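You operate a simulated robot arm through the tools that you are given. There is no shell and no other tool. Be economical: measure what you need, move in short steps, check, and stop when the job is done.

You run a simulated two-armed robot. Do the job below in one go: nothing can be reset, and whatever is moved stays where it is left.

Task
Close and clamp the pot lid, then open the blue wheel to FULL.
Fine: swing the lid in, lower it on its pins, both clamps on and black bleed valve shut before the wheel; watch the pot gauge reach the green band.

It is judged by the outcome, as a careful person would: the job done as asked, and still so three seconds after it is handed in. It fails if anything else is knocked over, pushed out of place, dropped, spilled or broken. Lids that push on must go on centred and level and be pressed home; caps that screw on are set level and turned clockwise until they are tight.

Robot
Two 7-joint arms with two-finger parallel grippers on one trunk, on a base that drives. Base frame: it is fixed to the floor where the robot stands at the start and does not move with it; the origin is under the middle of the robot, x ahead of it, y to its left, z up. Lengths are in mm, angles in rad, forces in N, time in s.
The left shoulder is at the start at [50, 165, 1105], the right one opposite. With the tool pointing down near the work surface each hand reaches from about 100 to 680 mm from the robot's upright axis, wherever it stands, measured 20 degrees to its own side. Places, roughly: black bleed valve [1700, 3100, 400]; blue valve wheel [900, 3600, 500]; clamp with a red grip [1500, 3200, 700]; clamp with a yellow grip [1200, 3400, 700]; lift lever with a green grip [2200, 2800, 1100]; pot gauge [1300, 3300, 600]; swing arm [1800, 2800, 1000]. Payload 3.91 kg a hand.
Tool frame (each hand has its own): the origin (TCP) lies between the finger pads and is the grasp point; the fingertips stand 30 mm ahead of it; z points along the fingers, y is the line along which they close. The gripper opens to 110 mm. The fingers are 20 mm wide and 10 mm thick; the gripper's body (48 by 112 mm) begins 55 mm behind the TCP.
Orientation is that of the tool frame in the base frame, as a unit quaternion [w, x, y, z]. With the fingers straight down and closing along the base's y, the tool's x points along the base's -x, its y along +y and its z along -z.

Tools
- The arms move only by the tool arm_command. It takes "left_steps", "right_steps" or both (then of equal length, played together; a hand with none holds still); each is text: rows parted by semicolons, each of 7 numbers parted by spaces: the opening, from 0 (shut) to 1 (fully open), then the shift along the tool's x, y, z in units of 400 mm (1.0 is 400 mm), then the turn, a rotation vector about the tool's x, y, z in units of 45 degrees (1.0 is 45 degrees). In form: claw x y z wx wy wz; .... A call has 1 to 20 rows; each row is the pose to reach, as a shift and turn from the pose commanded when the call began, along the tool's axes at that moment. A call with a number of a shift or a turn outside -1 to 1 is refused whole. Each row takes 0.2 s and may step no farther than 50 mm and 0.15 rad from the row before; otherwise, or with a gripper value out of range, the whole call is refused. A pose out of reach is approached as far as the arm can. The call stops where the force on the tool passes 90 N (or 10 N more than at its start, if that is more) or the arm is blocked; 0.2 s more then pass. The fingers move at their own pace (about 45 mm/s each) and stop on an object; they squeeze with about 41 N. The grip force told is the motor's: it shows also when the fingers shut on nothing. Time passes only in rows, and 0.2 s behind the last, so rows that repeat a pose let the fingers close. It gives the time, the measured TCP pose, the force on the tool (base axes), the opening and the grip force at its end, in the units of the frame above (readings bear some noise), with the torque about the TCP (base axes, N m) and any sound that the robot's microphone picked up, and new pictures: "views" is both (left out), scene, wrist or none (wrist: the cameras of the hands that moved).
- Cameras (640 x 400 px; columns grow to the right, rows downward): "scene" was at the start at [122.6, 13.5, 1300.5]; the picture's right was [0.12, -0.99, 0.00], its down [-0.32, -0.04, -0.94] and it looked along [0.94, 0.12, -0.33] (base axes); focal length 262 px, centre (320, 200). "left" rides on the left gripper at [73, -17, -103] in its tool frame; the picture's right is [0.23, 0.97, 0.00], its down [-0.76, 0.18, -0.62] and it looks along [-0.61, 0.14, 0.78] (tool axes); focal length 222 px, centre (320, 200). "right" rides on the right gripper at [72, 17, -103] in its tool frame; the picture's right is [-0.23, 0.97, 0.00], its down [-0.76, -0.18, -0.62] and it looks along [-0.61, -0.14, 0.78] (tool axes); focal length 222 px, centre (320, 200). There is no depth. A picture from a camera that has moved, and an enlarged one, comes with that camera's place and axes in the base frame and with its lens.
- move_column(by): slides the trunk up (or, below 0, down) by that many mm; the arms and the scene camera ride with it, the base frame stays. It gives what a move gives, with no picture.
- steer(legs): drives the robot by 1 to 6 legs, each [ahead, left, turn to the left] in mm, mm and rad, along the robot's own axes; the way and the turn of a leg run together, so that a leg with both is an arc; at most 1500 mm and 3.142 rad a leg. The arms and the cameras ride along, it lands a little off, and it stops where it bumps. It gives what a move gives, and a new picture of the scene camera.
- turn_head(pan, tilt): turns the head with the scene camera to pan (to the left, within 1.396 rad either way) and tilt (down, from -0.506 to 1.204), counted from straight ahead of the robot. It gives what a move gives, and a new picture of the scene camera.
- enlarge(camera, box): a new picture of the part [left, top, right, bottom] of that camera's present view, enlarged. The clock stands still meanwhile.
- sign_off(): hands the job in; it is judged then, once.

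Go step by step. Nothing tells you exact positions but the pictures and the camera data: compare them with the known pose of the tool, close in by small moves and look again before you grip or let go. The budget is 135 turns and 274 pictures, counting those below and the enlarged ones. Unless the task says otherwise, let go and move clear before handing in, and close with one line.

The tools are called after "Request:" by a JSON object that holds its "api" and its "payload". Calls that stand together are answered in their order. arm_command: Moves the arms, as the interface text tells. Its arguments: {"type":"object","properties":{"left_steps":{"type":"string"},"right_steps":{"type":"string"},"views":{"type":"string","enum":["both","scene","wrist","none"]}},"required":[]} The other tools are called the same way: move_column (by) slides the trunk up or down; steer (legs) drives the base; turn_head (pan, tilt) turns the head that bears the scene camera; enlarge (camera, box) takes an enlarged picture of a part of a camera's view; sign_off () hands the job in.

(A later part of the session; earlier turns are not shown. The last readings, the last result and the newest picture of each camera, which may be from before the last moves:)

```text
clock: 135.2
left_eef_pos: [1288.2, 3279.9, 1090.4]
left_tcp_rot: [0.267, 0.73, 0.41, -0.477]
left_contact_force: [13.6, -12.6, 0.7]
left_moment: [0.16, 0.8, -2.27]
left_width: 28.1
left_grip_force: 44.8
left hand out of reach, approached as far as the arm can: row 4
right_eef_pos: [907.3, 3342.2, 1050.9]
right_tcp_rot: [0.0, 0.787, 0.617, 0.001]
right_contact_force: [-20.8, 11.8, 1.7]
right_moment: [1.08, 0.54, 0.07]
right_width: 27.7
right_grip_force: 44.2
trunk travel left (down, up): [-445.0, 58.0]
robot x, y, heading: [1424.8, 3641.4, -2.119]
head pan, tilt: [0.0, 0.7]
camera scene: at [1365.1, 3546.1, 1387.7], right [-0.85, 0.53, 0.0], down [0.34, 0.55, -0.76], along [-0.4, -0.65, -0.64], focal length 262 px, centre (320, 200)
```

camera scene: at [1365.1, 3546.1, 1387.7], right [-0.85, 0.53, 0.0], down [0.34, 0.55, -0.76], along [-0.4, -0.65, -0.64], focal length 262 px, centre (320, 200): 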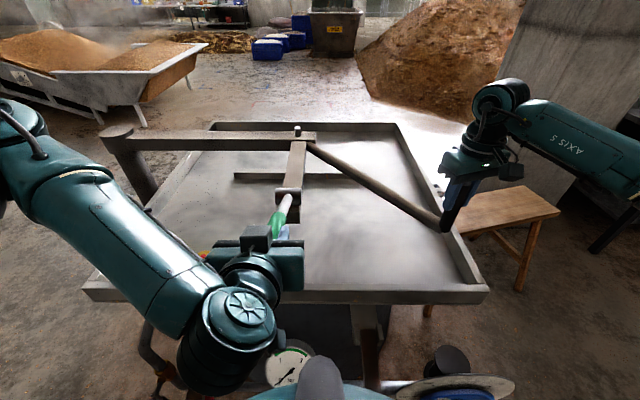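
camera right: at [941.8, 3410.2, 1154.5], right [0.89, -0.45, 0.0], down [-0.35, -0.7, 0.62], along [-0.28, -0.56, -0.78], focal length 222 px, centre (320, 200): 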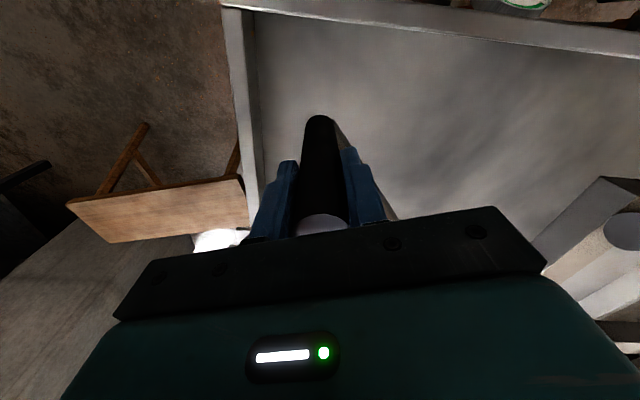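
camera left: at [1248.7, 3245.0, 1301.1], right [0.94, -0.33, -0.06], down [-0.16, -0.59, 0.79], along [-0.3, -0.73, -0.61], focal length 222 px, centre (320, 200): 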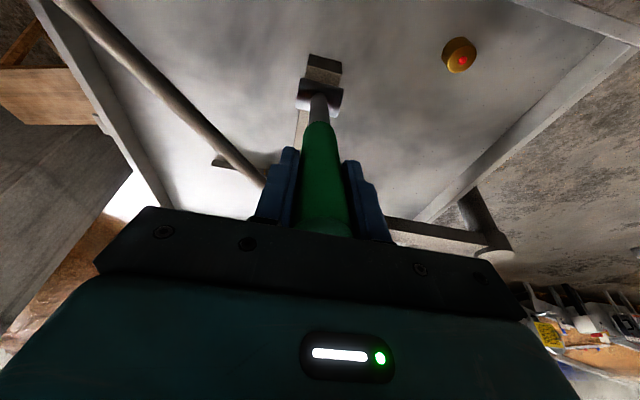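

The lever is at about 66° and the lid keeps coming down. The wrist can't pitch further, so I let the lever pivot between the pads and just carry on along the arc.

Request:
{"api": "arm_command", "payload": {"left_steps": "0.1 0.04 0 0.002 0 0 0; 0.1 0.077 0 0.0054 0 0 0; 0.1 0.115 0 0.013 0 0 0; 0.1 0.153 0 0.0215 0 0 0", "right_steps": "0.1 0 0 0 0 0 0; 0.1 0 0 0 0 0 0; 0.1 0 0 0 0 0 0; 0.1 0 0 0 0 0 0", "views": "both"}}

```text
clock: 136.2
left_eef_pos: [1296.1, 3294.1, 1030.2]
left_tcp_rot: [0.268, 0.729, 0.41, -0.478]
left_contact_force: [35.4, -16.4, 8.8]
left_moment: [-0.73, 1.45, -2.12]
left_width: 28.2
left_grip_force: 45.2
right_eef_pos: [907.6, 3342.2, 1049.8]
right_tcp_rot: [0.001, 0.786, 0.618, -0.001]
right_contact_force: [-32.5, 4.3, -4.6]
right_moment: [1.11, -0.78, 0.21]
right_width: 27.7
right_grip_force: 45.6
trunk travel left (down, up): [-445.0, 58.0]
robot x, y, heading: [1422.3, 3642.7, -2.125]
head pan, tilt: [0.0, 0.7]
camera scene: at [1365.4, 3545.3, 1387.3], right [-0.85, 0.53, 0.0], down [0.34, 0.55, -0.76], along [-0.4, -0.65, -0.64], focal length 262 px, centre (320, 200)
camera right: at [941.0, 3408.5, 1154.1], right [0.89, -0.45, 0.0], down [-0.35, -0.7, 0.62], along [-0.28, -0.56, -0.78], focal length 222 px, centre (320, 200)
camera left: at [1346.6, 3407.8, 1006.4], right [0.88, -0.43, -0.21], down [0.29, 0.13, 0.95], along [-0.38, -0.89, 0.24], focal length 222 px, centre (320, 200)
```

scene: 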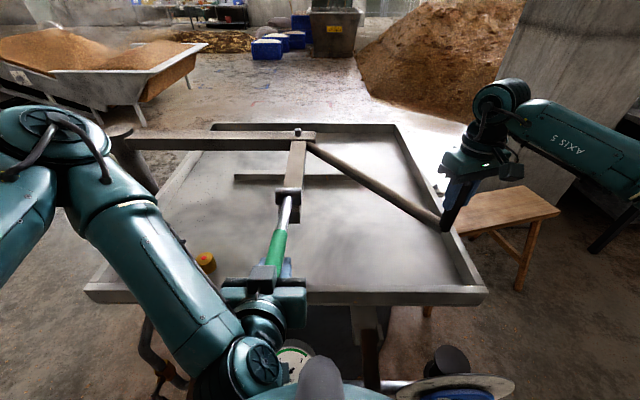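
right: 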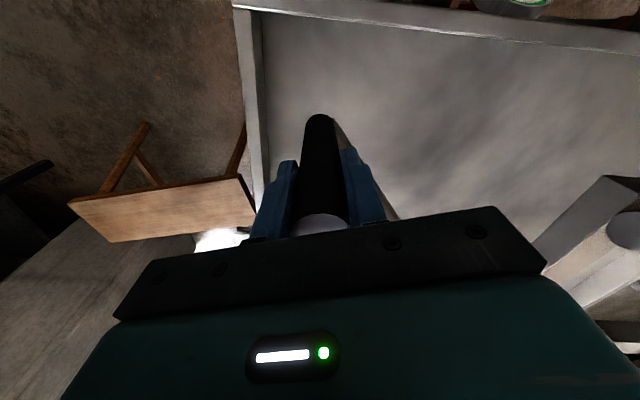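
left: 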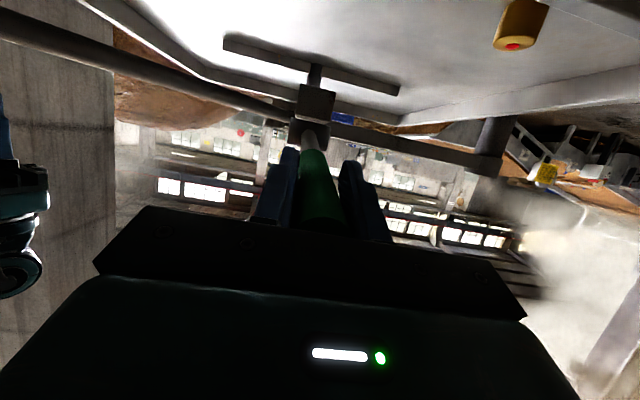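

Request:
{"api": "arm_command", "payload": {"left_steps": "0.1 0 0.02 0 0 0 0; 0.1 0.035 0.02 0.013 0 0 0; 0.1 0.07 0.02 0.028 0 0 0; 0.1 0.1 0.02 0.042 0 0 0; 0.1 0.1 0.02 0.042 0 0 0", "right_steps": "0.1 0 0 0 0 0 0; 0.1 0 0 0 0 0 0; 0.1 0 0 0 0 0 0; 0.1 0 0 0 0 0 0; 0.1 0 0 0 0 0 0", "views": "scene"}}

```text
clock: 137.4
left_eef_pos: [1299.8, 3295.3, 987.3]
left_tcp_rot: [0.263, 0.733, 0.408, -0.477]
left_contact_force: [-11.7, 29.6, 2.7]
left_moment: [-1.37, 0.51, -0.11]
left_width: 27.6
left_grip_force: 44.8
right_eef_pos: [910.5, 3344.0, 1051.1]
right_tcp_rot: [0.006, 0.784, 0.621, 0.001]
right_contact_force: [-0.9, -3.5, -8.3]
right_moment: [1.65, 2.4, -0.23]
right_width: 28.0
right_grip_force: 45.0
trunk travel left (down, up): [-445.0, 58.0]
robot x, y, heading: [1425.2, 3646.2, -2.126]
head pan, tilt: [0.0, 0.7]
camera scene: at [1363.3, 3549.9, 1387.4], right [-0.85, 0.53, 0.0], down [0.34, 0.55, -0.77], along [-0.4, -0.65, -0.64], focal length 262 px, centre (320, 200)
```

scene: 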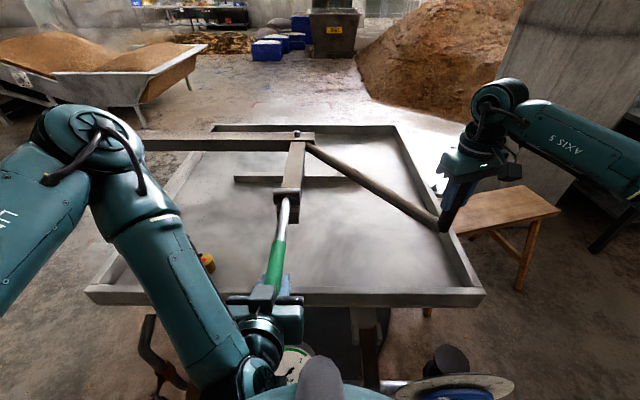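

Request:
{"api": "enlarge", "payload": {"camera": "scene", "box": [180, 260, 420, 370]}}

Request:
{"api": "enlarge", "payload": {"camera": "scene", "box": [220, 110, 360, 230]}}

```text
2.67 times, centred on (300, 315) of scene
camera zoom: at [1363.3, 3549.9, 1387.4], right [-0.85, 0.53, 0.0], down [0.34, 0.55, -0.77], along [-0.4, -0.65, -0.64], focal length 698 px, centre (373, -107)
```

zoom: 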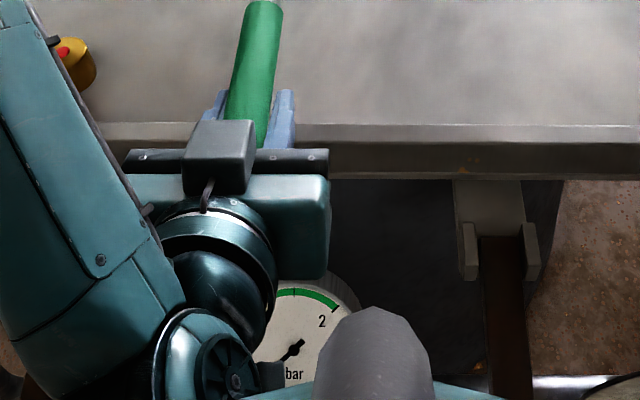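

```text
3.33 times, centred on (290, 170) of scene
camera zoom: at [1363.3, 3549.9, 1387.4], right [-0.85, 0.53, 0.0], down [0.34, 0.55, -0.77], along [-0.4, -0.65, -0.64], focal length 872 px, centre (420, 300)
```

zoom: 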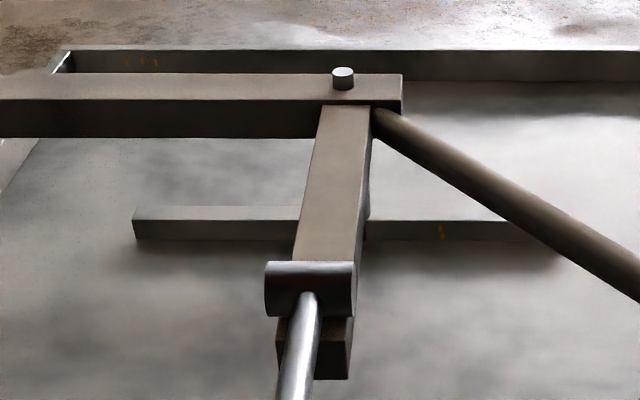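

Request:
{"api": "arm_command", "payload": {"left_steps": "0.1 0.035 0 0.01 0 0 0; 0.1 0.07 0 0.02 0 0 0; 0.1 0.1 0 0.02 0 0 0; 0.1 0.1 0 0.02 0 0 0", "right_steps": "0.1 0 0 0 0 0 0; 0.1 0 0 0 0 0 0; 0.1 0 0 0 0 0 0; 0.1 0 0 0 0 0 0", "views": "scene"}}

Request:
{"api": "enlarge", "payload": {"camera": "scene", "box": [180, 260, 420, 370]}}

```text
clock: 138.4
left_eef_pos: [1308.0, 3298.4, 946.8]
left_tcp_rot: [0.267, 0.731, 0.41, -0.476]
left_contact_force: [-0.3, 0.2, -0.4]
left_moment: [0.02, 0.0, 0.0]
left_width: 11.0
left_grip_force: 0.0
right_eef_pos: [907.4, 3340.8, 1051.2]
right_tcp_rot: [0.002, 0.786, 0.618, 0.0]
right_contact_force: [-6.5, 6.2, -7.6]
right_moment: [0.53, 2.0, -0.47]
right_width: 27.9
right_grip_force: 44.9
trunk travel left (down, up): [-445.0, 58.0]
robot x, y, heading: [1427.1, 3639.4, -2.127]
head pan, tilt: [0.0, 0.7]
camera scene: at [1364.1, 3546.9, 1387.4], right [-0.85, 0.53, 0.0], down [0.34, 0.55, -0.76], along [-0.4, -0.65, -0.64], focal length 262 px, centre (320, 200)
```

scene: 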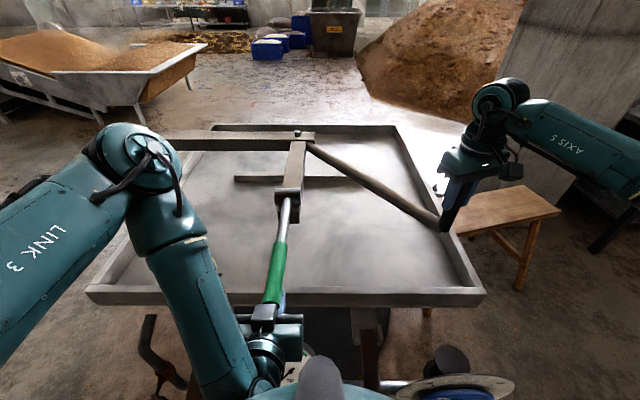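

```text
2.67 times, centred on (300, 315) of scene
camera zoom: at [1364.1, 3546.9, 1387.4], right [-0.85, 0.53, 0.0], down [0.34, 0.55, -0.76], along [-0.4, -0.65, -0.64], focal length 698 px, centre (373, -107)
```

zoom: 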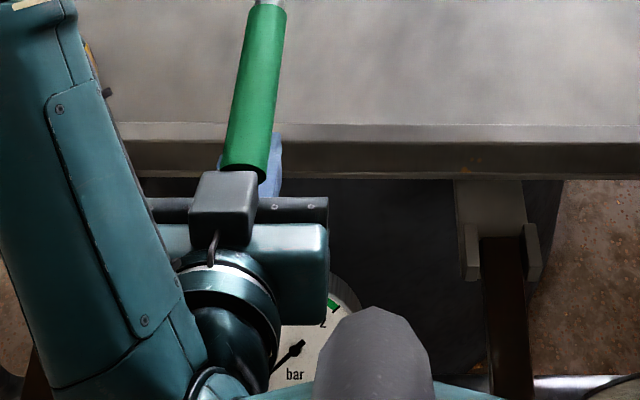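

The lever reached its stop and slid out of the fingers; the lid is down about 35 mm. I withdraw the left hand back, then up.

Request:
{"api": "arm_command", "payload": {"left_steps": "0.1 0.03 0 -0.07 0 0 0; 0.1 0.06 0 -0.1375 0 0 0; 0.1 -0.04 0 -0.19 0 0 0; 0.1 -0.14 0 -0.23 0 0 0; 0.1 -0.24 0 -0.275 0 0 0; 0.1 -0.34 0 -0.31 0 0 0", "views": "none"}}

Request:
{"api": "turn_head", "payload": {"pan": 0.0, "tilt": 0.71}}

```text
clock: 139.7
left_eef_pos: [1312.7, 3310.9, 1063.3]
left_tcp_rot: [0.358, 0.721, 0.401, -0.437]
left_contact_force: [0.4, -0.4, 0.0]
left_moment: [0.02, 0.0, 0.02]
left_width: 10.9
left_grip_force: 0.0
left hand out of reach, approached as far as the arm can: row 2, 4, 5, 6
right_eef_pos: [908.8, 3342.6, 1050.6]
right_tcp_rot: [0.0, 0.786, 0.619, 0.001]
right_contact_force: [-1.7, 2.6, -2.9]
right_moment: [-0.57, 1.06, 0.22]
right_width: 27.7
right_grip_force: 44.7
trunk travel left (down, up): [-445.0, 58.0]
robot x, y, heading: [1423.0, 3643.2, -2.126]
head pan, tilt: [0.0, 0.7]
stopped in row 6 (left hand): the arm was blocked; the commanded pose is now the measured one
```

```text
clock: 140.3
left_eef_pos: [1314.2, 3311.6, 1062.5]
left_tcp_rot: [0.357, 0.721, 0.4, -0.438]
left_contact_force: [-0.5, 0.2, 0.3]
left_moment: [0.0, 0.0, 0.04]
left_width: 10.8
left_grip_force: 0.1
right_eef_pos: [908.6, 3342.4, 1052.3]
right_tcp_rot: [0.0, 0.786, 0.618, 0.001]
right_contact_force: [-5.7, 4.9, -2.2]
right_moment: [-0.31, 1.67, 0.28]
right_width: 27.8
right_grip_force: 44.7
trunk travel left (down, up): [-445.0, 58.0]
robot x, y, heading: [1421.7, 3639.6, -2.129]
head pan, tilt: [0.0, 0.71]
camera scene: at [1364.8, 3547.4, 1386.6], right [-0.85, 0.53, 0.0], down [0.34, 0.55, -0.76], along [-0.4, -0.64, -0.65], focal length 262 px, centre (320, 200)
```

scene: 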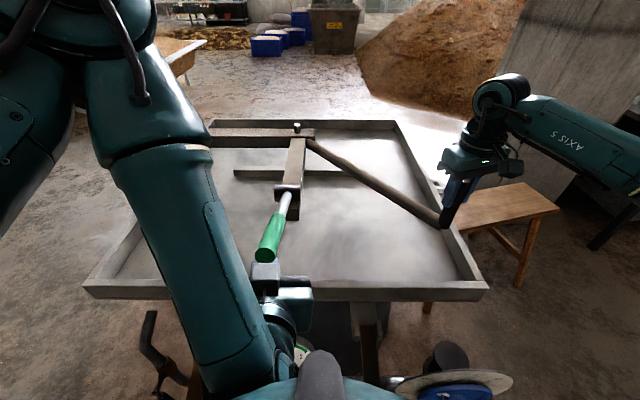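

The withdrawing hand caught and raised the lever again partly. I slide the left hand sideways off it, turning the tool back to point down, to press it from above.

Request:
{"api": "arm_command", "payload": {"left_steps": "0.1 0 0.1 0 0 0 0; 0.1 0 0.2 0 0 0.1 0; 0.1 -0.03 0.25 -0.03 0 0.28 0; 0.1 -0.06 0.25 -0.06 0 0.46 0; 0.1 -0.1 0.25 -0.06 0 0.64 0; 0.1 -0.15 0.25 -0.06 0 0.82 0; 0.1 -0.2 0.25 -0.06 0 0.98 0", "views": "scene"}}

```text
clock: 141.9
left_eef_pos: [1387.0, 3270.6, 1161.8]
left_tcp_rot: [0.18, 0.833, 0.505, -0.134]
left_contact_force: [-0.4, 1.0, -0.6]
left_moment: [0.02, 0.05, 0.01]
left_width: 11.2
left_grip_force: 0.1
left hand out of reach, approached as far as the arm can: row 1, 2, 3, 4, 5, 6
right_eef_pos: [909.3, 3344.2, 1050.9]
right_tcp_rot: [0.0, 0.786, 0.618, 0.001]
right_contact_force: [-5.8, 7.3, -1.3]
right_moment: [1.15, 1.51, 0.14]
right_width: 27.9
right_grip_force: 45.5
trunk travel left (down, up): [-445.0, 58.0]
robot x, y, heading: [1427.2, 3642.9, -2.126]
head pan, tilt: [0.0, 0.71]
camera scene: at [1364.8, 3547.6, 1386.6], right [-0.85, 0.53, 0.0], down [0.34, 0.55, -0.76], along [-0.4, -0.64, -0.65], focal length 262 px, centre (320, 200)
```

scene: 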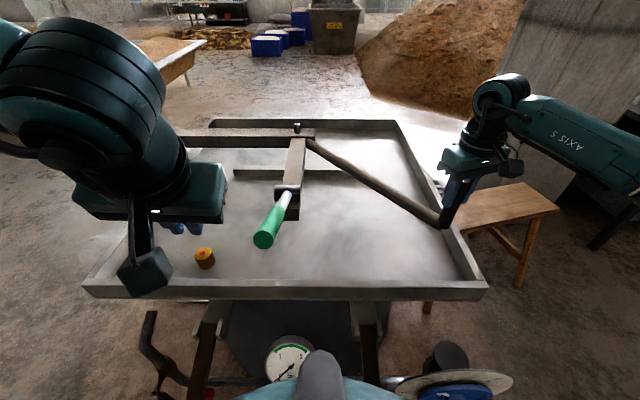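

The lever end is now at [1307, 3311, 1117]. I bring the opened left hand above it from the top.

Request:
{"api": "arm_command", "payload": {"left_steps": "0.8 -0.05 -0.064 -0.015 0 0 0; 0.8 -0.1 -0.128 -0.03 0 0 0; 0.8 -0.1525 -0.1925 -0.045 0 0 0; 0.8 -0.1525 -0.1925 -0.045 0 0 0", "views": "both"}}

```text
clock: 142.9
left_eef_pos: [1290.2, 3262.3, 1189.8]
left_tcp_rot: [0.181, 0.833, 0.506, -0.134]
left_contact_force: [-0.2, -0.9, -0.2]
left_moment: [0.02, 0.05, 0.0]
left_width: 87.8
left_grip_force: 0.2
right_eef_pos: [908.6, 3342.5, 1050.6]
right_tcp_rot: [0.001, 0.785, 0.619, 0.002]
right_contact_force: [-7.2, 8.0, 1.3]
right_moment: [1.35, 1.27, -0.12]
right_width: 27.9
right_grip_force: 45.1
trunk travel left (down, up): [-445.0, 58.0]
robot x, y, heading: [1421.2, 3642.5, -2.125]
head pan, tilt: [0.0, 0.71]
camera scene: at [1364.8, 3547.7, 1386.6], right [-0.85, 0.53, 0.0], down [0.34, 0.55, -0.76], along [-0.4, -0.64, -0.65], focal length 262 px, centre (320, 200)
camera left: at [1311.7, 3371.2, 1252.0], right [0.97, -0.23, 0.07], down [-0.16, -0.41, 0.9], along [-0.18, -0.88, -0.43], focal length 222 px, centre (320, 200)
```

scene: 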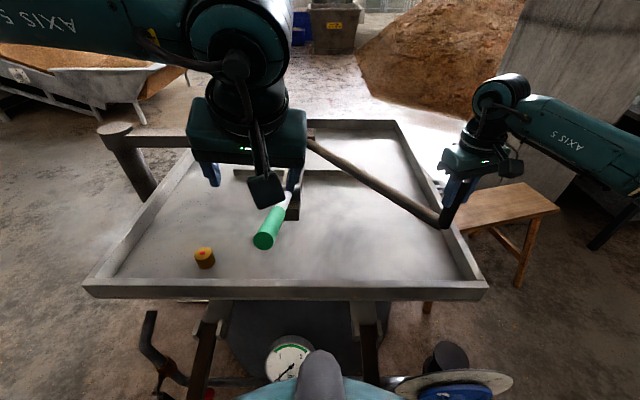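
left: 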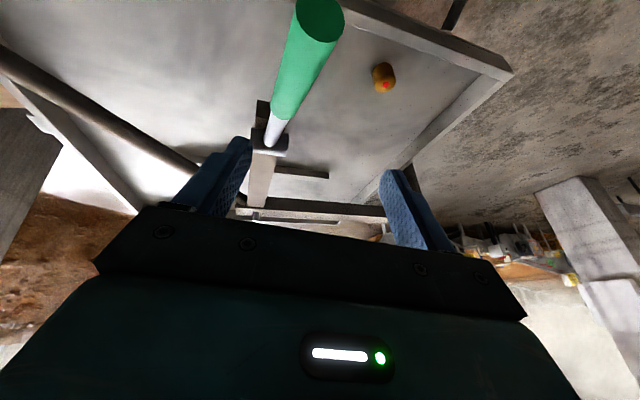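

Request:
{"api": "arm_command", "payload": {"left_steps": "0.8 0.035 -0.014 0.08 0 0 0; 0.8 0.07 -0.028 0.15 0 0 0; 0.8 0.099 -0.04 0.22 0 0 0; 0.4 0.099 -0.04 0.22 0 0 0; 0.2 0.099 -0.04 0.22 0 0 0; 0.1 0.099 -0.04 0.22 0 0 0; 0.1 0.099 -0.04 0.22 0 0 0; 0.1 0.099 -0.04 0.22 0 0 0", "views": "both"}}

```text
clock: 144.7
left_eef_pos: [1284.0, 3266.8, 1091.3]
left_tcp_rot: [0.173, 0.836, 0.502, -0.14]
left_contact_force: [-50.4, 16.7, -19.0]
left_moment: [0.55, 0.05, -0.63]
left_width: 38.5
left_grip_force: 27.9
right_eef_pos: [909.9, 3342.3, 1050.4]
right_tcp_rot: [0.005, 0.783, 0.622, 0.003]
right_contact_force: [23.5, 10.3, 10.0]
right_moment: [1.29, 1.89, 0.06]
right_width: 28.4
right_grip_force: 44.8
trunk travel left (down, up): [-445.0, 58.0]
robot x, y, heading: [1421.7, 3639.6, -2.121]
head pan, tilt: [0.0, 0.71]
camera scene: at [1362.1, 3549.8, 1386.6], right [-0.85, 0.53, 0.0], down [0.35, 0.55, -0.76], along [-0.4, -0.65, -0.65], focal length 262 px, centre (320, 200)
camera left: at [1308.5, 3374.6, 1153.7], right [0.97, -0.24, 0.05], down [-0.15, -0.41, 0.9], along [-0.2, -0.88, -0.44], focal length 222 px, centre (320, 200)
```

scene: 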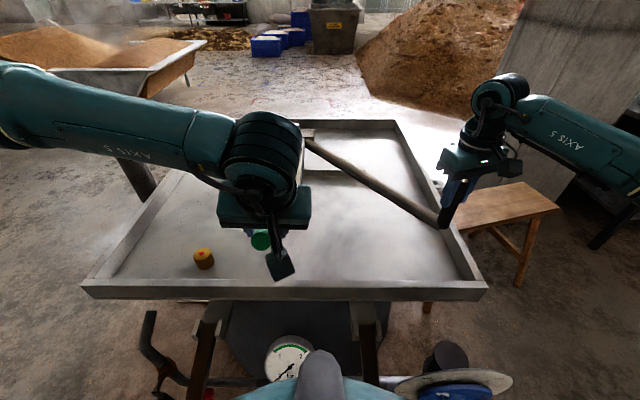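
left: 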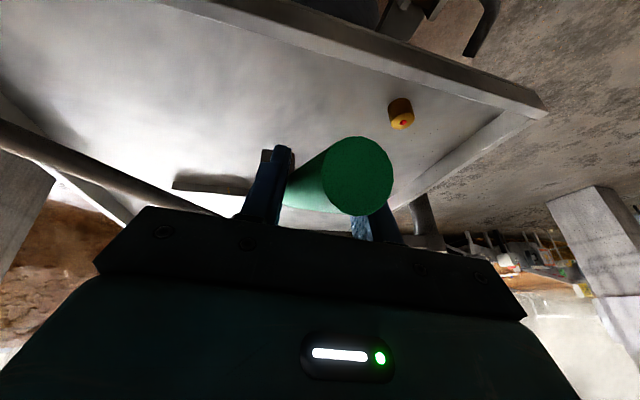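

Request:
{"api": "arm_command", "payload": {"left_steps": "0.1 0 -0.03 0 0 0 0; 0.1 0 -0.03 0 0 0 0; 0.1 0.025 -0.04 0.05 0 0 0; 0.1 0.06 -0.05 0.1 0 0 0; 0.1 0.105 -0.06 0.155 0 0 0; 0.1 0.15 -0.069 0.21 0 0 0; 0.1 0.15 -0.069 0.21 0 0 0", "views": "both"}}

```text
clock: 146.3
left_eef_pos: [1292.2, 3279.8, 988.1]
left_tcp_rot: [0.183, 0.832, 0.507, -0.133]
left_contact_force: [7.4, -25.1, 15.5]
left_moment: [0.42, -0.11, -0.74]
left_width: 30.9
left_grip_force: 23.7
right_eef_pos: [909.3, 3341.4, 1051.6]
right_tcp_rot: [-0.002, 0.786, 0.618, 0.004]
right_contact_force: [-8.3, 10.2, -0.5]
right_moment: [1.0, 0.17, 0.27]
right_width: 27.8
right_grip_force: 45.3
trunk travel left (down, up): [-445.0, 58.0]
robot x, y, heading: [1422.7, 3644.4, -2.123]
head pan, tilt: [0.0, 0.71]
camera scene: at [1365.7, 3545.8, 1386.7], right [-0.85, 0.53, 0.0], down [0.34, 0.55, -0.76], along [-0.4, -0.64, -0.65], focal length 262 px, centre (320, 200)
camera left: at [1313.1, 3390.3, 1049.2], right [0.97, -0.23, 0.07], down [-0.16, -0.4, 0.9], along [-0.17, -0.89, -0.43], focal length 222 px, centre (320, 200)
```

scene: 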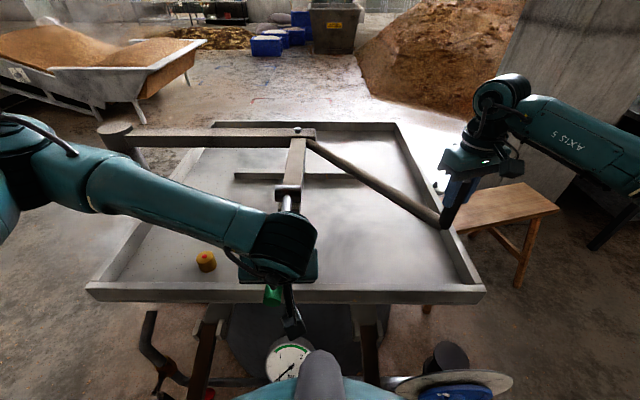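
left: 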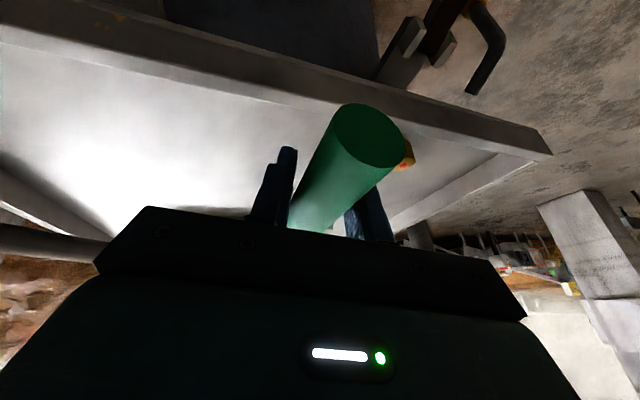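

The lever is back down at its stop. I open wide and withdraw straight up.

Request:
{"api": "arm_command", "payload": {"left_steps": "0.1 0.015 0 0.02 0 0 0; 0.4 0.015 0 0.02 0 0 0; 0.8 0.015 0 0.02 0 0 0; 0.9 0.015 0 0.02 0 0 0; 0.9 0.015 0 0.02 0 0 0; 0.9 -0.03 0.015 -0.08 0 0 0; 0.9 -0.07 0.03 -0.18 0 0 0; 0.9 -0.12 0.05 -0.28 0 0 0; 0.9 -0.17 0.07 -0.38 0 0 0; 0.9 -0.17 0.17 -0.38 0 0 0; 0.9 -0.17 0.27 -0.38 0 0 0; 0.9 -0.17 0.37 -0.38 0 0 0", "views": "scene"}}

Request:
{"api": "enlarge", "payload": {"camera": "scene", "box": [180, 260, 420, 370]}}

```text
clock: 148.9
left_eef_pos: [1398.6, 3234.7, 1175.7]
left_tcp_rot: [0.181, 0.833, 0.505, -0.135]
left_contact_force: [-0.3, -0.3, 0.1]
left_moment: [0.03, -0.01, 0.03]
left_width: 98.8
left_grip_force: 0.1
right_eef_pos: [909.7, 3342.5, 1051.6]
right_tcp_rot: [0.002, 0.786, 0.618, 0.001]
right_contact_force: [-4.0, 8.3, -1.8]
right_moment: [-0.17, 2.25, -0.12]
right_width: 28.1
right_grip_force: 45.3
trunk travel left (down, up): [-445.0, 58.0]
robot x, y, heading: [1423.7, 3642.4, -2.122]
head pan, tilt: [0.0, 0.71]
camera scene: at [1364.9, 3548.0, 1386.6], right [-0.85, 0.53, 0.0], down [0.34, 0.55, -0.76], along [-0.4, -0.64, -0.65], focal length 262 px, centre (320, 200)
```

scene: 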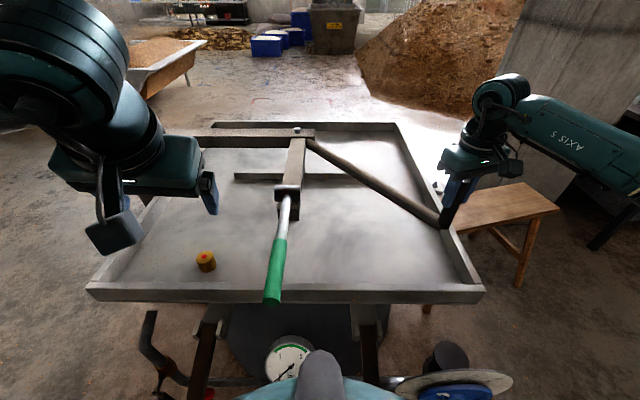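

```text
2.67 times, centred on (300, 315) of scene
camera zoom: at [1364.9, 3548.0, 1386.6], right [-0.85, 0.53, 0.0], down [0.34, 0.55, -0.76], along [-0.4, -0.64, -0.65], focal length 698 px, centre (373, -107)
```

zoom: 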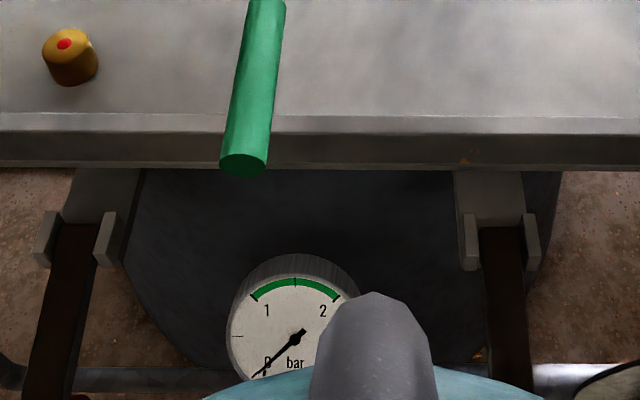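

The lever stays down. I release the right hand, lift it, and look at the lug and pin with its camera.

Request:
{"api": "arm_command", "payload": {"right_steps": "0.4 0 0 0 0 0 0; 0.7 0 0 0 0 0 0; 0.8 0 0 0 0 0 0; 0.8 0 0 -0.1 0 0 0; 0.8 0 0 -0.2 0 0 0; 0.8 0 0 -0.3 0 0 0; 0.8 0.05 -0.05 -0.35 0 0 0; 0.8 0.1 -0.1 -0.35 0 0 0", "views": "wrist"}}

```text
clock: 150.7
left_eef_pos: [1396.9, 3232.4, 1175.6]
left_tcp_rot: [0.18, 0.833, 0.505, -0.135]
left_contact_force: [0.1, -0.2, 0.4]
left_moment: [-0.05, -0.01, -0.02]
left_width: 99.0
left_grip_force: 0.0
right_eef_pos: [880.1, 3391.9, 1191.9]
right_tcp_rot: [0.002, 0.786, 0.619, 0.002]
right_contact_force: [0.3, -0.5, -0.7]
right_moment: [-0.02, 0.03, 0.0]
right_width: 88.0
right_grip_force: 0.1
trunk travel left (down, up): [-445.0, 58.0]
robot x, y, heading: [1422.2, 3643.1, -2.123]
head pan, tilt: [0.0, 0.71]
camera right: at [912.7, 3458.5, 1295.2], right [0.89, -0.45, 0.0], down [-0.35, -0.7, 0.62], along [-0.28, -0.56, -0.78], focal length 222 px, centre (320, 200)
```

right: 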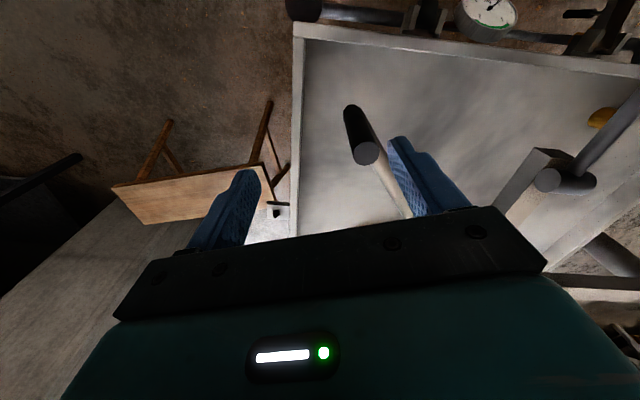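

Request:
{"api": "enlarge", "payload": {"camera": "right", "box": [256, 190, 306, 240]}}

```text
8.00 times, centred on (281, 215) of right
camera zoom: at [912.7, 3458.5, 1295.2], right [0.89, -0.45, 0.0], down [-0.35, -0.7, 0.62], along [-0.28, -0.56, -0.78], focal length 1777 px, centre (632, 80)
```

zoom: 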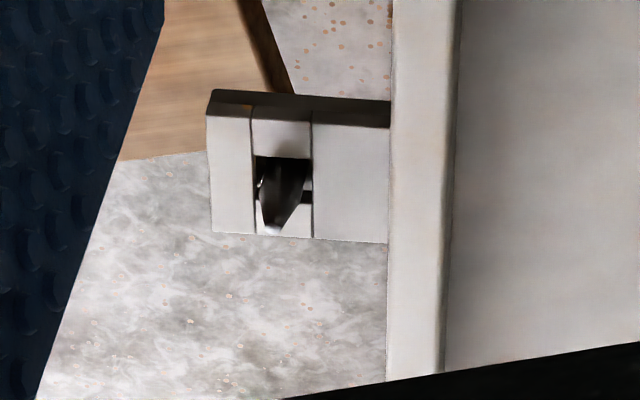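

The pin stands up through the lug's hole, so the lid is seated. Next the clamps; I back off a little to study them.

Request:
{"api": "steer", "payload": {"legs": [[-280, 60, 0]]}}

Request:
{"api": "enlarge", "payload": {"camera": "scene", "box": [160, 130, 400, 300]}}

```text
clock: 152.7
left_eef_pos: [1597.8, 3438.2, 1175.4]
left_tcp_rot: [0.18, 0.832, 0.507, -0.135]
left_contact_force: [0.6, -0.8, 0.2]
left_moment: [-0.02, 0.02, 0.01]
left_width: 98.8
left_grip_force: 0.0
right_eef_pos: [1079.0, 3594.5, 1192.3]
right_tcp_rot: [0.001, 0.785, 0.62, 0.002]
right_contact_force: [0.5, -0.1, 0.0]
right_moment: [0.01, 0.03, -0.02]
right_width: 88.1
right_grip_force: 0.1
trunk travel left (down, up): [-445.0, 58.0]
robot x, y, heading: [1621.1, 3844.3, -2.119]
head pan, tilt: [0.0, 0.71]
camera scene: at [1564.3, 3752.7, 1386.6], right [-0.85, 0.53, 0.0], down [0.34, 0.55, -0.76], along [-0.4, -0.65, -0.65], focal length 262 px, centre (320, 200)
```

scene: 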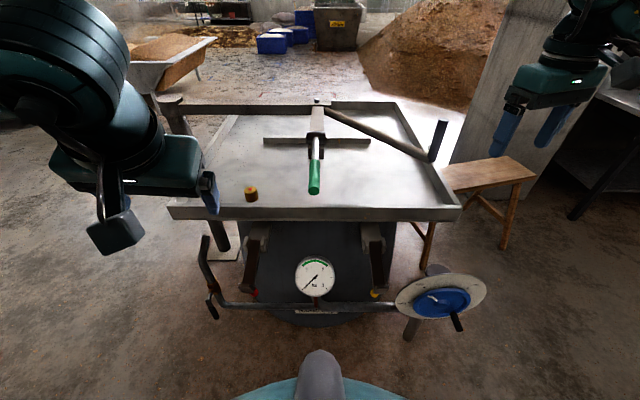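

```text
2.35 times, centred on (280, 215) of scene
camera zoom: at [1564.3, 3752.7, 1386.6], right [-0.85, 0.53, 0.0], down [0.34, 0.55, -0.76], along [-0.4, -0.65, -0.65], focal length 616 px, centre (414, 165)
```

zoom: 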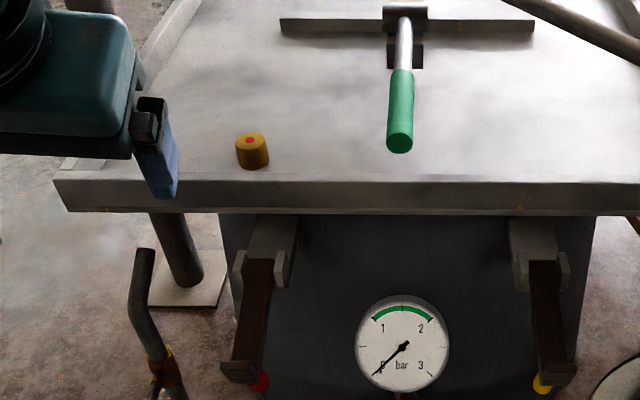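

Request:
{"api": "move_column", "payload": {"by": -300}}

Request:
{"api": "turn_head", "payload": {"pan": 0.0, "tilt": 0.4}}

Request:
{"api": "enlarge", "payload": {"camera": "scene", "box": [220, 130, 440, 290]}}

```text
clock: 155.7
left_eef_pos: [1597.8, 3438.2, 875.8]
left_tcp_rot: [0.18, 0.832, 0.507, -0.135]
left_contact_force: [0.7, -0.4, -0.1]
left_moment: [-0.01, -0.01, -0.01]
left_width: 99.0
left_grip_force: 0.2
right_eef_pos: [1079.0, 3594.6, 891.5]
right_tcp_rot: [0.002, 0.785, 0.619, 0.001]
right_contact_force: [-1.0, 0.2, 0.7]
right_moment: [0.02, 0.0, 0.0]
right_width: 88.0
right_grip_force: 0.1
trunk travel left (down, up): [-145.0, 358.0]
robot x, y, heading: [1622.2, 3845.1, -2.124]
head pan, tilt: [0.0, 0.71]
```

```text
clock: 156.5
left_eef_pos: [1597.3, 3438.8, 875.8]
left_tcp_rot: [0.18, 0.832, 0.507, -0.135]
left_contact_force: [0.5, -0.1, 0.1]
left_moment: [0.02, -0.01, 0.0]
left_width: 99.2
left_grip_force: 0.2
right_eef_pos: [1078.3, 3594.4, 891.9]
right_tcp_rot: [0.001, 0.785, 0.62, 0.001]
right_contact_force: [0.0, -0.5, 0.3]
right_moment: [0.03, 0.02, -0.01]
right_width: 88.0
right_grip_force: 0.1
trunk travel left (down, up): [-145.0, 358.0]
robot x, y, heading: [1623.1, 3846.4, -2.124]
head pan, tilt: [0.0, 0.4]
camera scene: at [1559.6, 3745.3, 1114.2], right [-0.85, 0.53, 0.0], down [0.2, 0.33, -0.92], along [-0.48, -0.78, -0.39], focal length 262 px, centre (320, 200)
```

scene: 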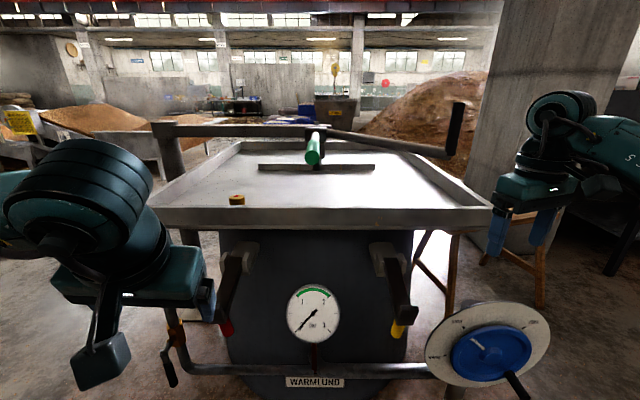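

```text
2.50 times, centred on (330, 210) of scene
camera zoom: at [1559.6, 3745.3, 1114.2], right [-0.85, 0.53, 0.0], down [0.2, 0.33, -0.92], along [-0.48, -0.78, -0.39], focal length 654 px, centre (295, 175)
```

zoom: 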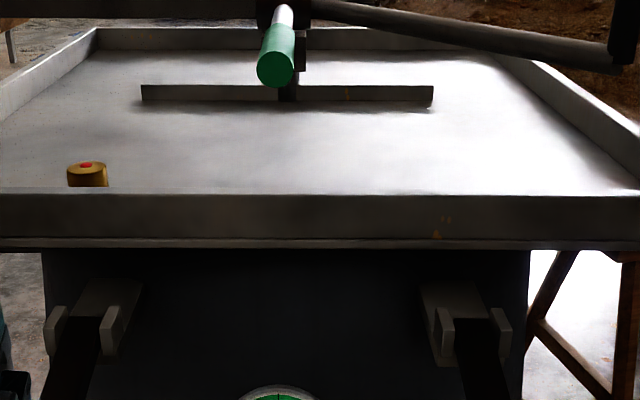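

Request:
{"api": "enlarge", "payload": {"camera": "scene", "box": [205, 225, 275, 345]}}

Request:
{"api": "enlarge", "payload": {"camera": "scene", "box": [360, 225, 430, 345]}}

```text
3.33 times, centred on (240, 285) of scene
camera zoom: at [1559.6, 3745.3, 1114.2], right [-0.85, 0.53, 0.0], down [0.2, 0.33, -0.92], along [-0.48, -0.78, -0.39], focal length 872 px, centre (587, -83)
```

zoom: 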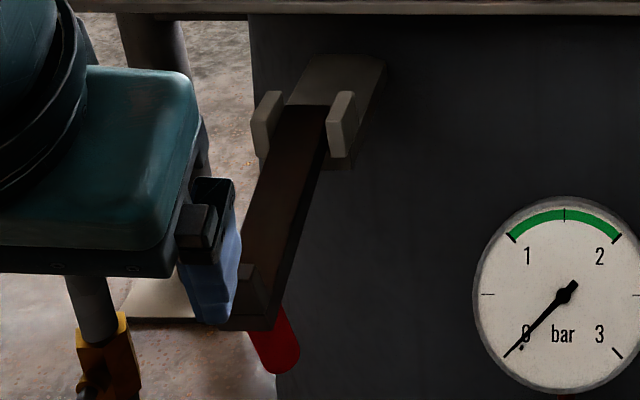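

```text
3.33 times, centred on (395, 285) of scene
camera zoom: at [1559.6, 3745.3, 1114.2], right [-0.85, 0.53, 0.0], down [0.2, 0.33, -0.92], along [-0.48, -0.78, -0.39], focal length 872 px, centre (70, -83)
```

zoom: 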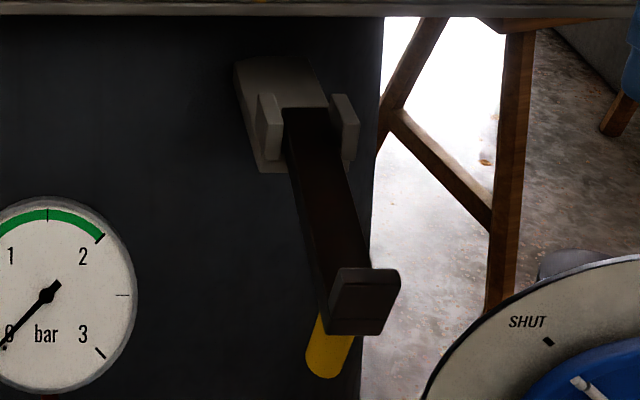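

The lid is down: its rim is at z 772–835. Each clamp arm is hinged just under the lid edge (z≈655), lying outward with a hook plate up and its grip pointing down (yellow grip ≈[1175, 3462, 603], red ≈[1507, 3234, 582]). I'll move closer and bring the right hand toward the yellow grip.

Request:
{"api": "steer", "payload": {"legs": [[70, 0, 0]]}}

Request:
{"api": "arm_command", "payload": {"right_steps": "0.6 0.04 0.08 0.03 0 0 0.07; 0.6 0.075 0.16 0.08 0 0 0.14; 0.6 0.11 0.24 0.13 0 0 0.21; 0.6 0.145 0.32 0.18 0 0 0.28; 0.6 0.18 0.4 0.23 0 0 0.35; 0.6 0.2125 0.4725 0.28 0 0 0.41; 0.6 0.2125 0.4725 0.355 0 0 0.41", "views": "scene"}}

```text
clock: 157.5
left_eef_pos: [1561.8, 3379.2, 876.4]
left_tcp_rot: [0.179, 0.832, 0.507, -0.135]
left_contact_force: [-0.1, 0.0, -0.3]
left_moment: [0.0, 0.0, 0.01]
left_width: 99.1
left_grip_force: 0.0
right_eef_pos: [1041.7, 3534.9, 892.0]
right_tcp_rot: [0.002, 0.785, 0.62, 0.001]
right_contact_force: [-0.1, 0.6, -0.1]
right_moment: [0.01, 0.0, 0.02]
right_width: 88.0
right_grip_force: 0.1
trunk travel left (down, up): [-145.0, 358.0]
robot x, y, heading: [1586.6, 3786.1, -2.127]
head pan, tilt: [0.0, 0.4]
camera scene: at [1522.9, 3685.9, 1114.3], right [-0.85, 0.53, 0.0], down [0.2, 0.33, -0.92], along [-0.48, -0.78, -0.39], focal length 262 px, centre (320, 200)
```

scene: 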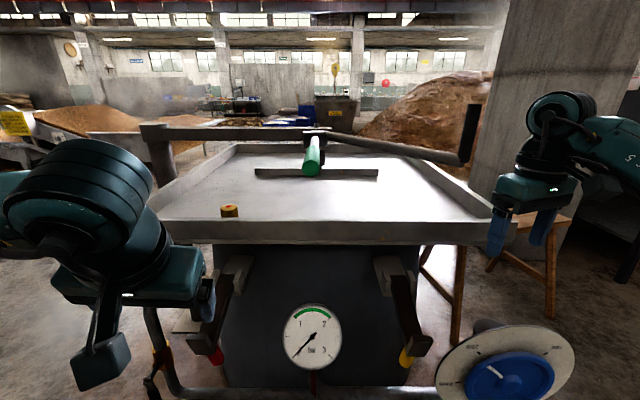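

```text
clock: 159.1
left_eef_pos: [1560.4, 3378.4, 876.3]
left_tcp_rot: [0.18, 0.832, 0.507, -0.134]
left_contact_force: [-1.5, 0.9, 0.7]
left_moment: [0.0, 0.03, -0.02]
left_width: 99.0
left_grip_force: 0.0
right_eef_pos: [1246.3, 3574.2, 750.8]
right_tcp_rot: [0.002, 0.874, 0.486, 0.0]
right_contact_force: [-0.3, 0.0, -0.2]
right_moment: [-0.01, 0.0, 0.02]
right_width: 66.1
right_grip_force: 0.0
trunk travel left (down, up): [-145.0, 358.0]
robot x, y, heading: [1587.7, 3790.0, -2.126]
head pan, tilt: [0.0, 0.4]
camera scene: at [1523.0, 3686.0, 1114.3], right [-0.85, 0.53, 0.0], down [0.2, 0.33, -0.92], along [-0.48, -0.78, -0.39], focal length 262 px, centre (320, 200)
```

scene: 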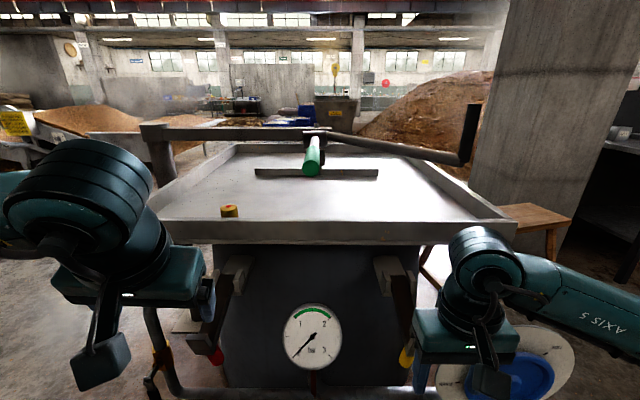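

Request:
{"api": "arm_command", "payload": {"right_steps": "0.6 -0.02 0 0.03 0 -0.17 0; 0.6 -0.04 0 0.06 0 -0.34 0; 0.6 -0.06 0 0.09 0 -0.51 0; 0.6 -0.08 0 0.12 0 -0.68 0; 0.6 -0.1 0 0.15 0 -0.85 0; 0.6 -0.11 0 0.175 0 -1 0", "views": "wrist"}}

```text
clock: 160.5
left_eef_pos: [1560.5, 3378.0, 876.2]
left_tcp_rot: [0.18, 0.832, 0.507, -0.135]
left_contact_force: [-0.6, -0.5, -0.1]
left_moment: [-0.02, 0.01, 0.03]
left_width: 99.1
left_grip_force: 0.1
right_eef_pos: [1223.4, 3537.1, 680.3]
right_tcp_rot: [0.188, 0.807, 0.449, -0.333]
right_contact_force: [0.2, -0.6, -0.1]
right_moment: [0.0, -0.01, -0.01]
right_width: 66.0
right_grip_force: 0.1
trunk travel left (down, up): [-145.0, 358.0]
robot x, y, heading: [1587.7, 3787.5, -2.124]
head pan, tilt: [0.0, 0.4]
camera right: at [1303.3, 3634.8, 701.7], right [0.74, -0.65, 0.16], down [-0.21, 0.01, 0.98], along [-0.64, -0.76, -0.12], focal length 222 px, centre (320, 200)
```

right: 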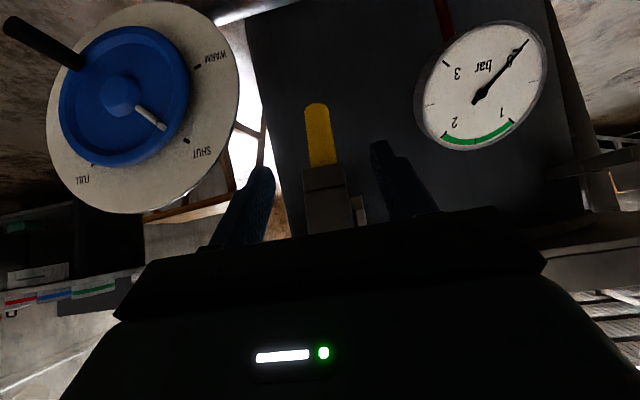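

The yellow grip shows centred between the fingers, z 577–638. I go down, pitch a bit more, advance round it and grip.

Request:
{"api": "arm_command", "payload": {"right_steps": "0.6 0.047 0 0.047 0 -0.16 0; 0.6 0.094 -0.007 0.094 0 -0.32 0; 0.6 0.14 -0.015 0.14 0 -0.47 0; 0.6 0.085 -0.015 0.19 0 -0.47 0; 0.6 0.035 -0.015 0.245 0 -0.47 0; 0.6 -0.015 -0.015 0.2975 0 -0.47 0; 0.6 -0.015 -0.015 0.2975 0 -0.47 0", "views": "both"}}

```text
clock: 162.1
left_eef_pos: [1561.2, 3378.1, 875.1]
left_tcp_rot: [0.18, 0.832, 0.507, -0.134]
left_contact_force: [-0.1, -0.1, 0.2]
left_moment: [-0.02, 0.02, -0.01]
left_width: 98.9
left_grip_force: 0.0
right_eef_pos: [1227.1, 3530.6, 675.5]
right_tcp_rot: [0.198, 0.802, 0.451, -0.338]
right_contact_force: [0.4, -0.5, 0.6]
right_moment: [0.03, -0.02, -0.02]
right_width: 66.2
right_grip_force: 0.1
right hand out of reach, approached as far as the arm can: row 1, 2, 3, 4, 5, 6, 7
trunk travel left (down, up): [-145.0, 358.0]
robot x, y, heading: [1583.8, 3787.5, -2.125]
head pan, tilt: [0.0, 0.4]
camera scene: at [1523.0, 3686.0, 1114.3], right [-0.85, 0.53, 0.0], down [0.2, 0.33, -0.92], along [-0.48, -0.78, -0.39], focal length 262 px, centre (320, 200)
camera right: at [1306.2, 3629.3, 696.1], right [0.75, -0.64, 0.17], down [-0.2, 0.03, 0.98], along [-0.63, -0.77, -0.11], focal length 222 px, centre (320, 200)
```

scene: 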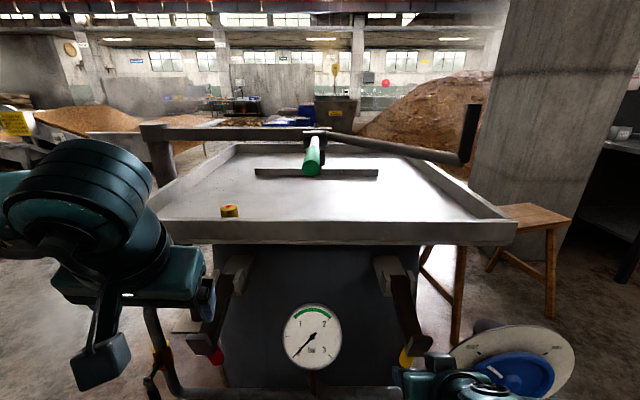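
right: 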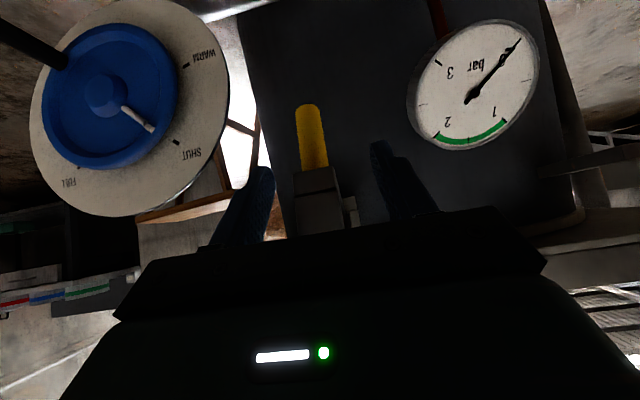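

Request:
{"api": "steer", "payload": {"legs": [[-60, 0, 0]]}}

Request:
{"api": "move_column", "payload": {"by": -80}}

Request:
{"api": "arm_command", "payload": {"right_steps": "0.6 0 0 0 0 -0.15 0; 0.6 0 0 0 0 -0.3 0; 0.6 0 0 0 0 -0.45 0", "views": "wrist"}}

```text
clock: 163.1
left_eef_pos: [1591.9, 3428.8, 875.8]
left_tcp_rot: [0.18, 0.833, 0.506, -0.135]
left_contact_force: [-0.5, -0.2, 0.1]
left_moment: [0.03, 0.03, -0.03]
left_width: 98.7
left_grip_force: 0.0
right_eef_pos: [1258.6, 3581.1, 676.5]
right_tcp_rot: [0.196, 0.802, 0.451, -0.338]
right_contact_force: [0.3, -0.5, 0.4]
right_moment: [0.0, 0.0, 0.0]
right_width: 65.9
right_grip_force: 0.2
trunk travel left (down, up): [-145.0, 358.0]
robot x, y, heading: [1617.6, 3838.5, -2.124]
head pan, tilt: [0.0, 0.4]
camera scene: at [1554.3, 3736.6, 1114.3], right [-0.85, 0.52, 0.0], down [0.2, 0.33, -0.92], along [-0.48, -0.78, -0.39], focal length 262 px, centre (320, 200)
```

scene: 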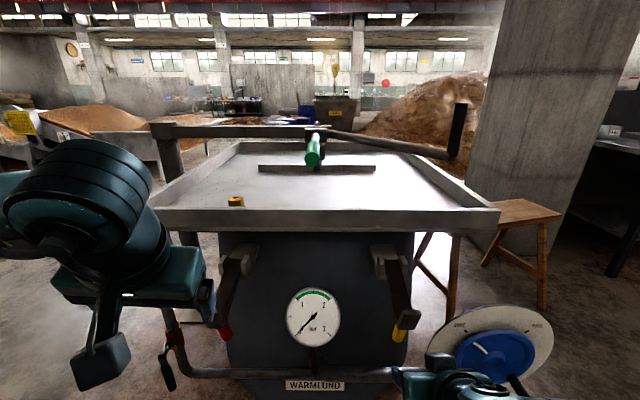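

```text
clock: 164.3
left_eef_pos: [1592.7, 3429.2, 796.4]
left_tcp_rot: [0.18, 0.832, 0.507, -0.134]
left_contact_force: [0.1, 0.8, 0.0]
left_moment: [-0.03, -0.03, 0.0]
left_width: 99.2
left_grip_force: 0.1
right_eef_pos: [1257.9, 3581.3, 596.7]
right_tcp_rot: [0.197, 0.803, 0.45, -0.339]
right_contact_force: [-0.4, -0.3, 1.1]
right_moment: [0.02, 0.0, 0.03]
right_width: 66.1
right_grip_force: 0.0
trunk travel left (down, up): [-65.0, 438.0]
robot x, y, heading: [1616.8, 3836.6, -2.12]
head pan, tilt: [0.0, 0.4]
```

```text
clock: 165.1
left_eef_pos: [1592.0, 3429.0, 796.4]
left_tcp_rot: [0.18, 0.832, 0.507, -0.134]
left_contact_force: [0.5, 0.5, -0.2]
left_moment: [0.04, -0.01, -0.04]
left_width: 99.1
left_grip_force: 0.1
right_eef_pos: [1258.7, 3579.9, 597.4]
right_tcp_rot: [0.196, 0.803, 0.45, -0.338]
right_contact_force: [-0.9, 0.1, 0.5]
right_moment: [0.01, -0.01, 0.0]
right_width: 66.0
right_grip_force: 0.2
right hand out of reach, approached as far as the arm can: row 1, 2, 3
trunk travel left (down, up): [-65.0, 438.0]
robot x, y, heading: [1617.8, 3834.9, -2.127]
head pan, tilt: [0.0, 0.4]
camera right: at [1337.7, 3679.9, 616.1], right [0.75, -0.64, 0.17], down [-0.2, 0.03, 0.98], along [-0.63, -0.77, -0.11], focal length 222 px, centre (320, 200)
```

right: 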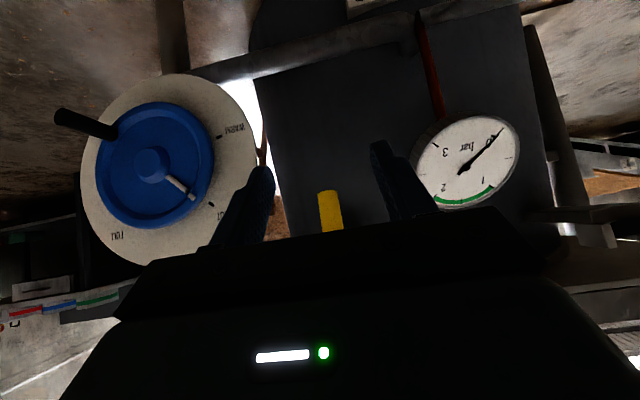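

Request:
{"api": "arm_command", "payload": {"right_steps": "0.6 -0.05 -0.01 0.05 0 0 0; 0.6 -0.1 -0.015 0.1 0 0 0; 0.6 -0.14 -0.02 0.14 0 0 0; 0.6 -0.14 -0.02 0.14 0 -0.15 0; 0.6 -0.14 -0.02 0.14 0 -0.3 0; 0.6 -0.14 -0.02 0.14 0 -0.42 0", "views": "wrist"}}

```text
clock: 166.5
left_eef_pos: [1592.7, 3428.7, 796.9]
left_tcp_rot: [0.18, 0.832, 0.507, -0.134]
left_contact_force: [0.0, -0.1, 0.7]
left_moment: [-0.02, -0.02, -0.02]
left_width: 98.9
left_grip_force: 0.1
right_eef_pos: [1231.0, 3509.5, 598.3]
right_tcp_rot: [0.23, 0.784, 0.449, -0.361]
right_contact_force: [0.3, 0.1, -0.2]
right_moment: [0.03, 0.0, 0.01]
right_width: 66.0
right_grip_force: 0.0
right hand out of reach, approached as far as the arm can: row 4, 5, 6
trunk travel left (down, up): [-65.0, 438.0]
robot x, y, heading: [1614.3, 3840.5, -2.126]
head pan, tilt: [0.0, 0.4]
camera right: at [1307.2, 3610.8, 608.2], right [0.77, -0.6, 0.21], down [-0.19, 0.1, 0.98], along [-0.61, -0.79, -0.03], focal length 222 px, centre (320, 200)
```

right: 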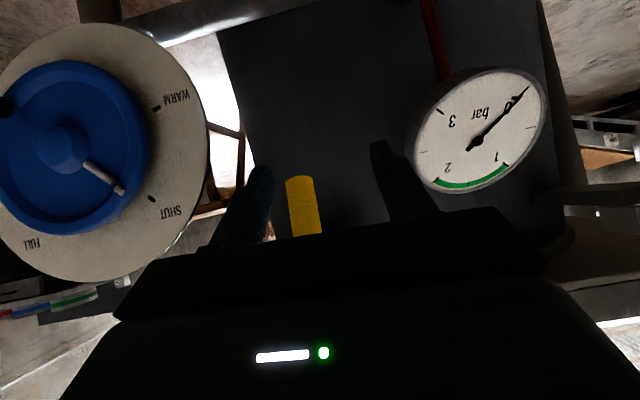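

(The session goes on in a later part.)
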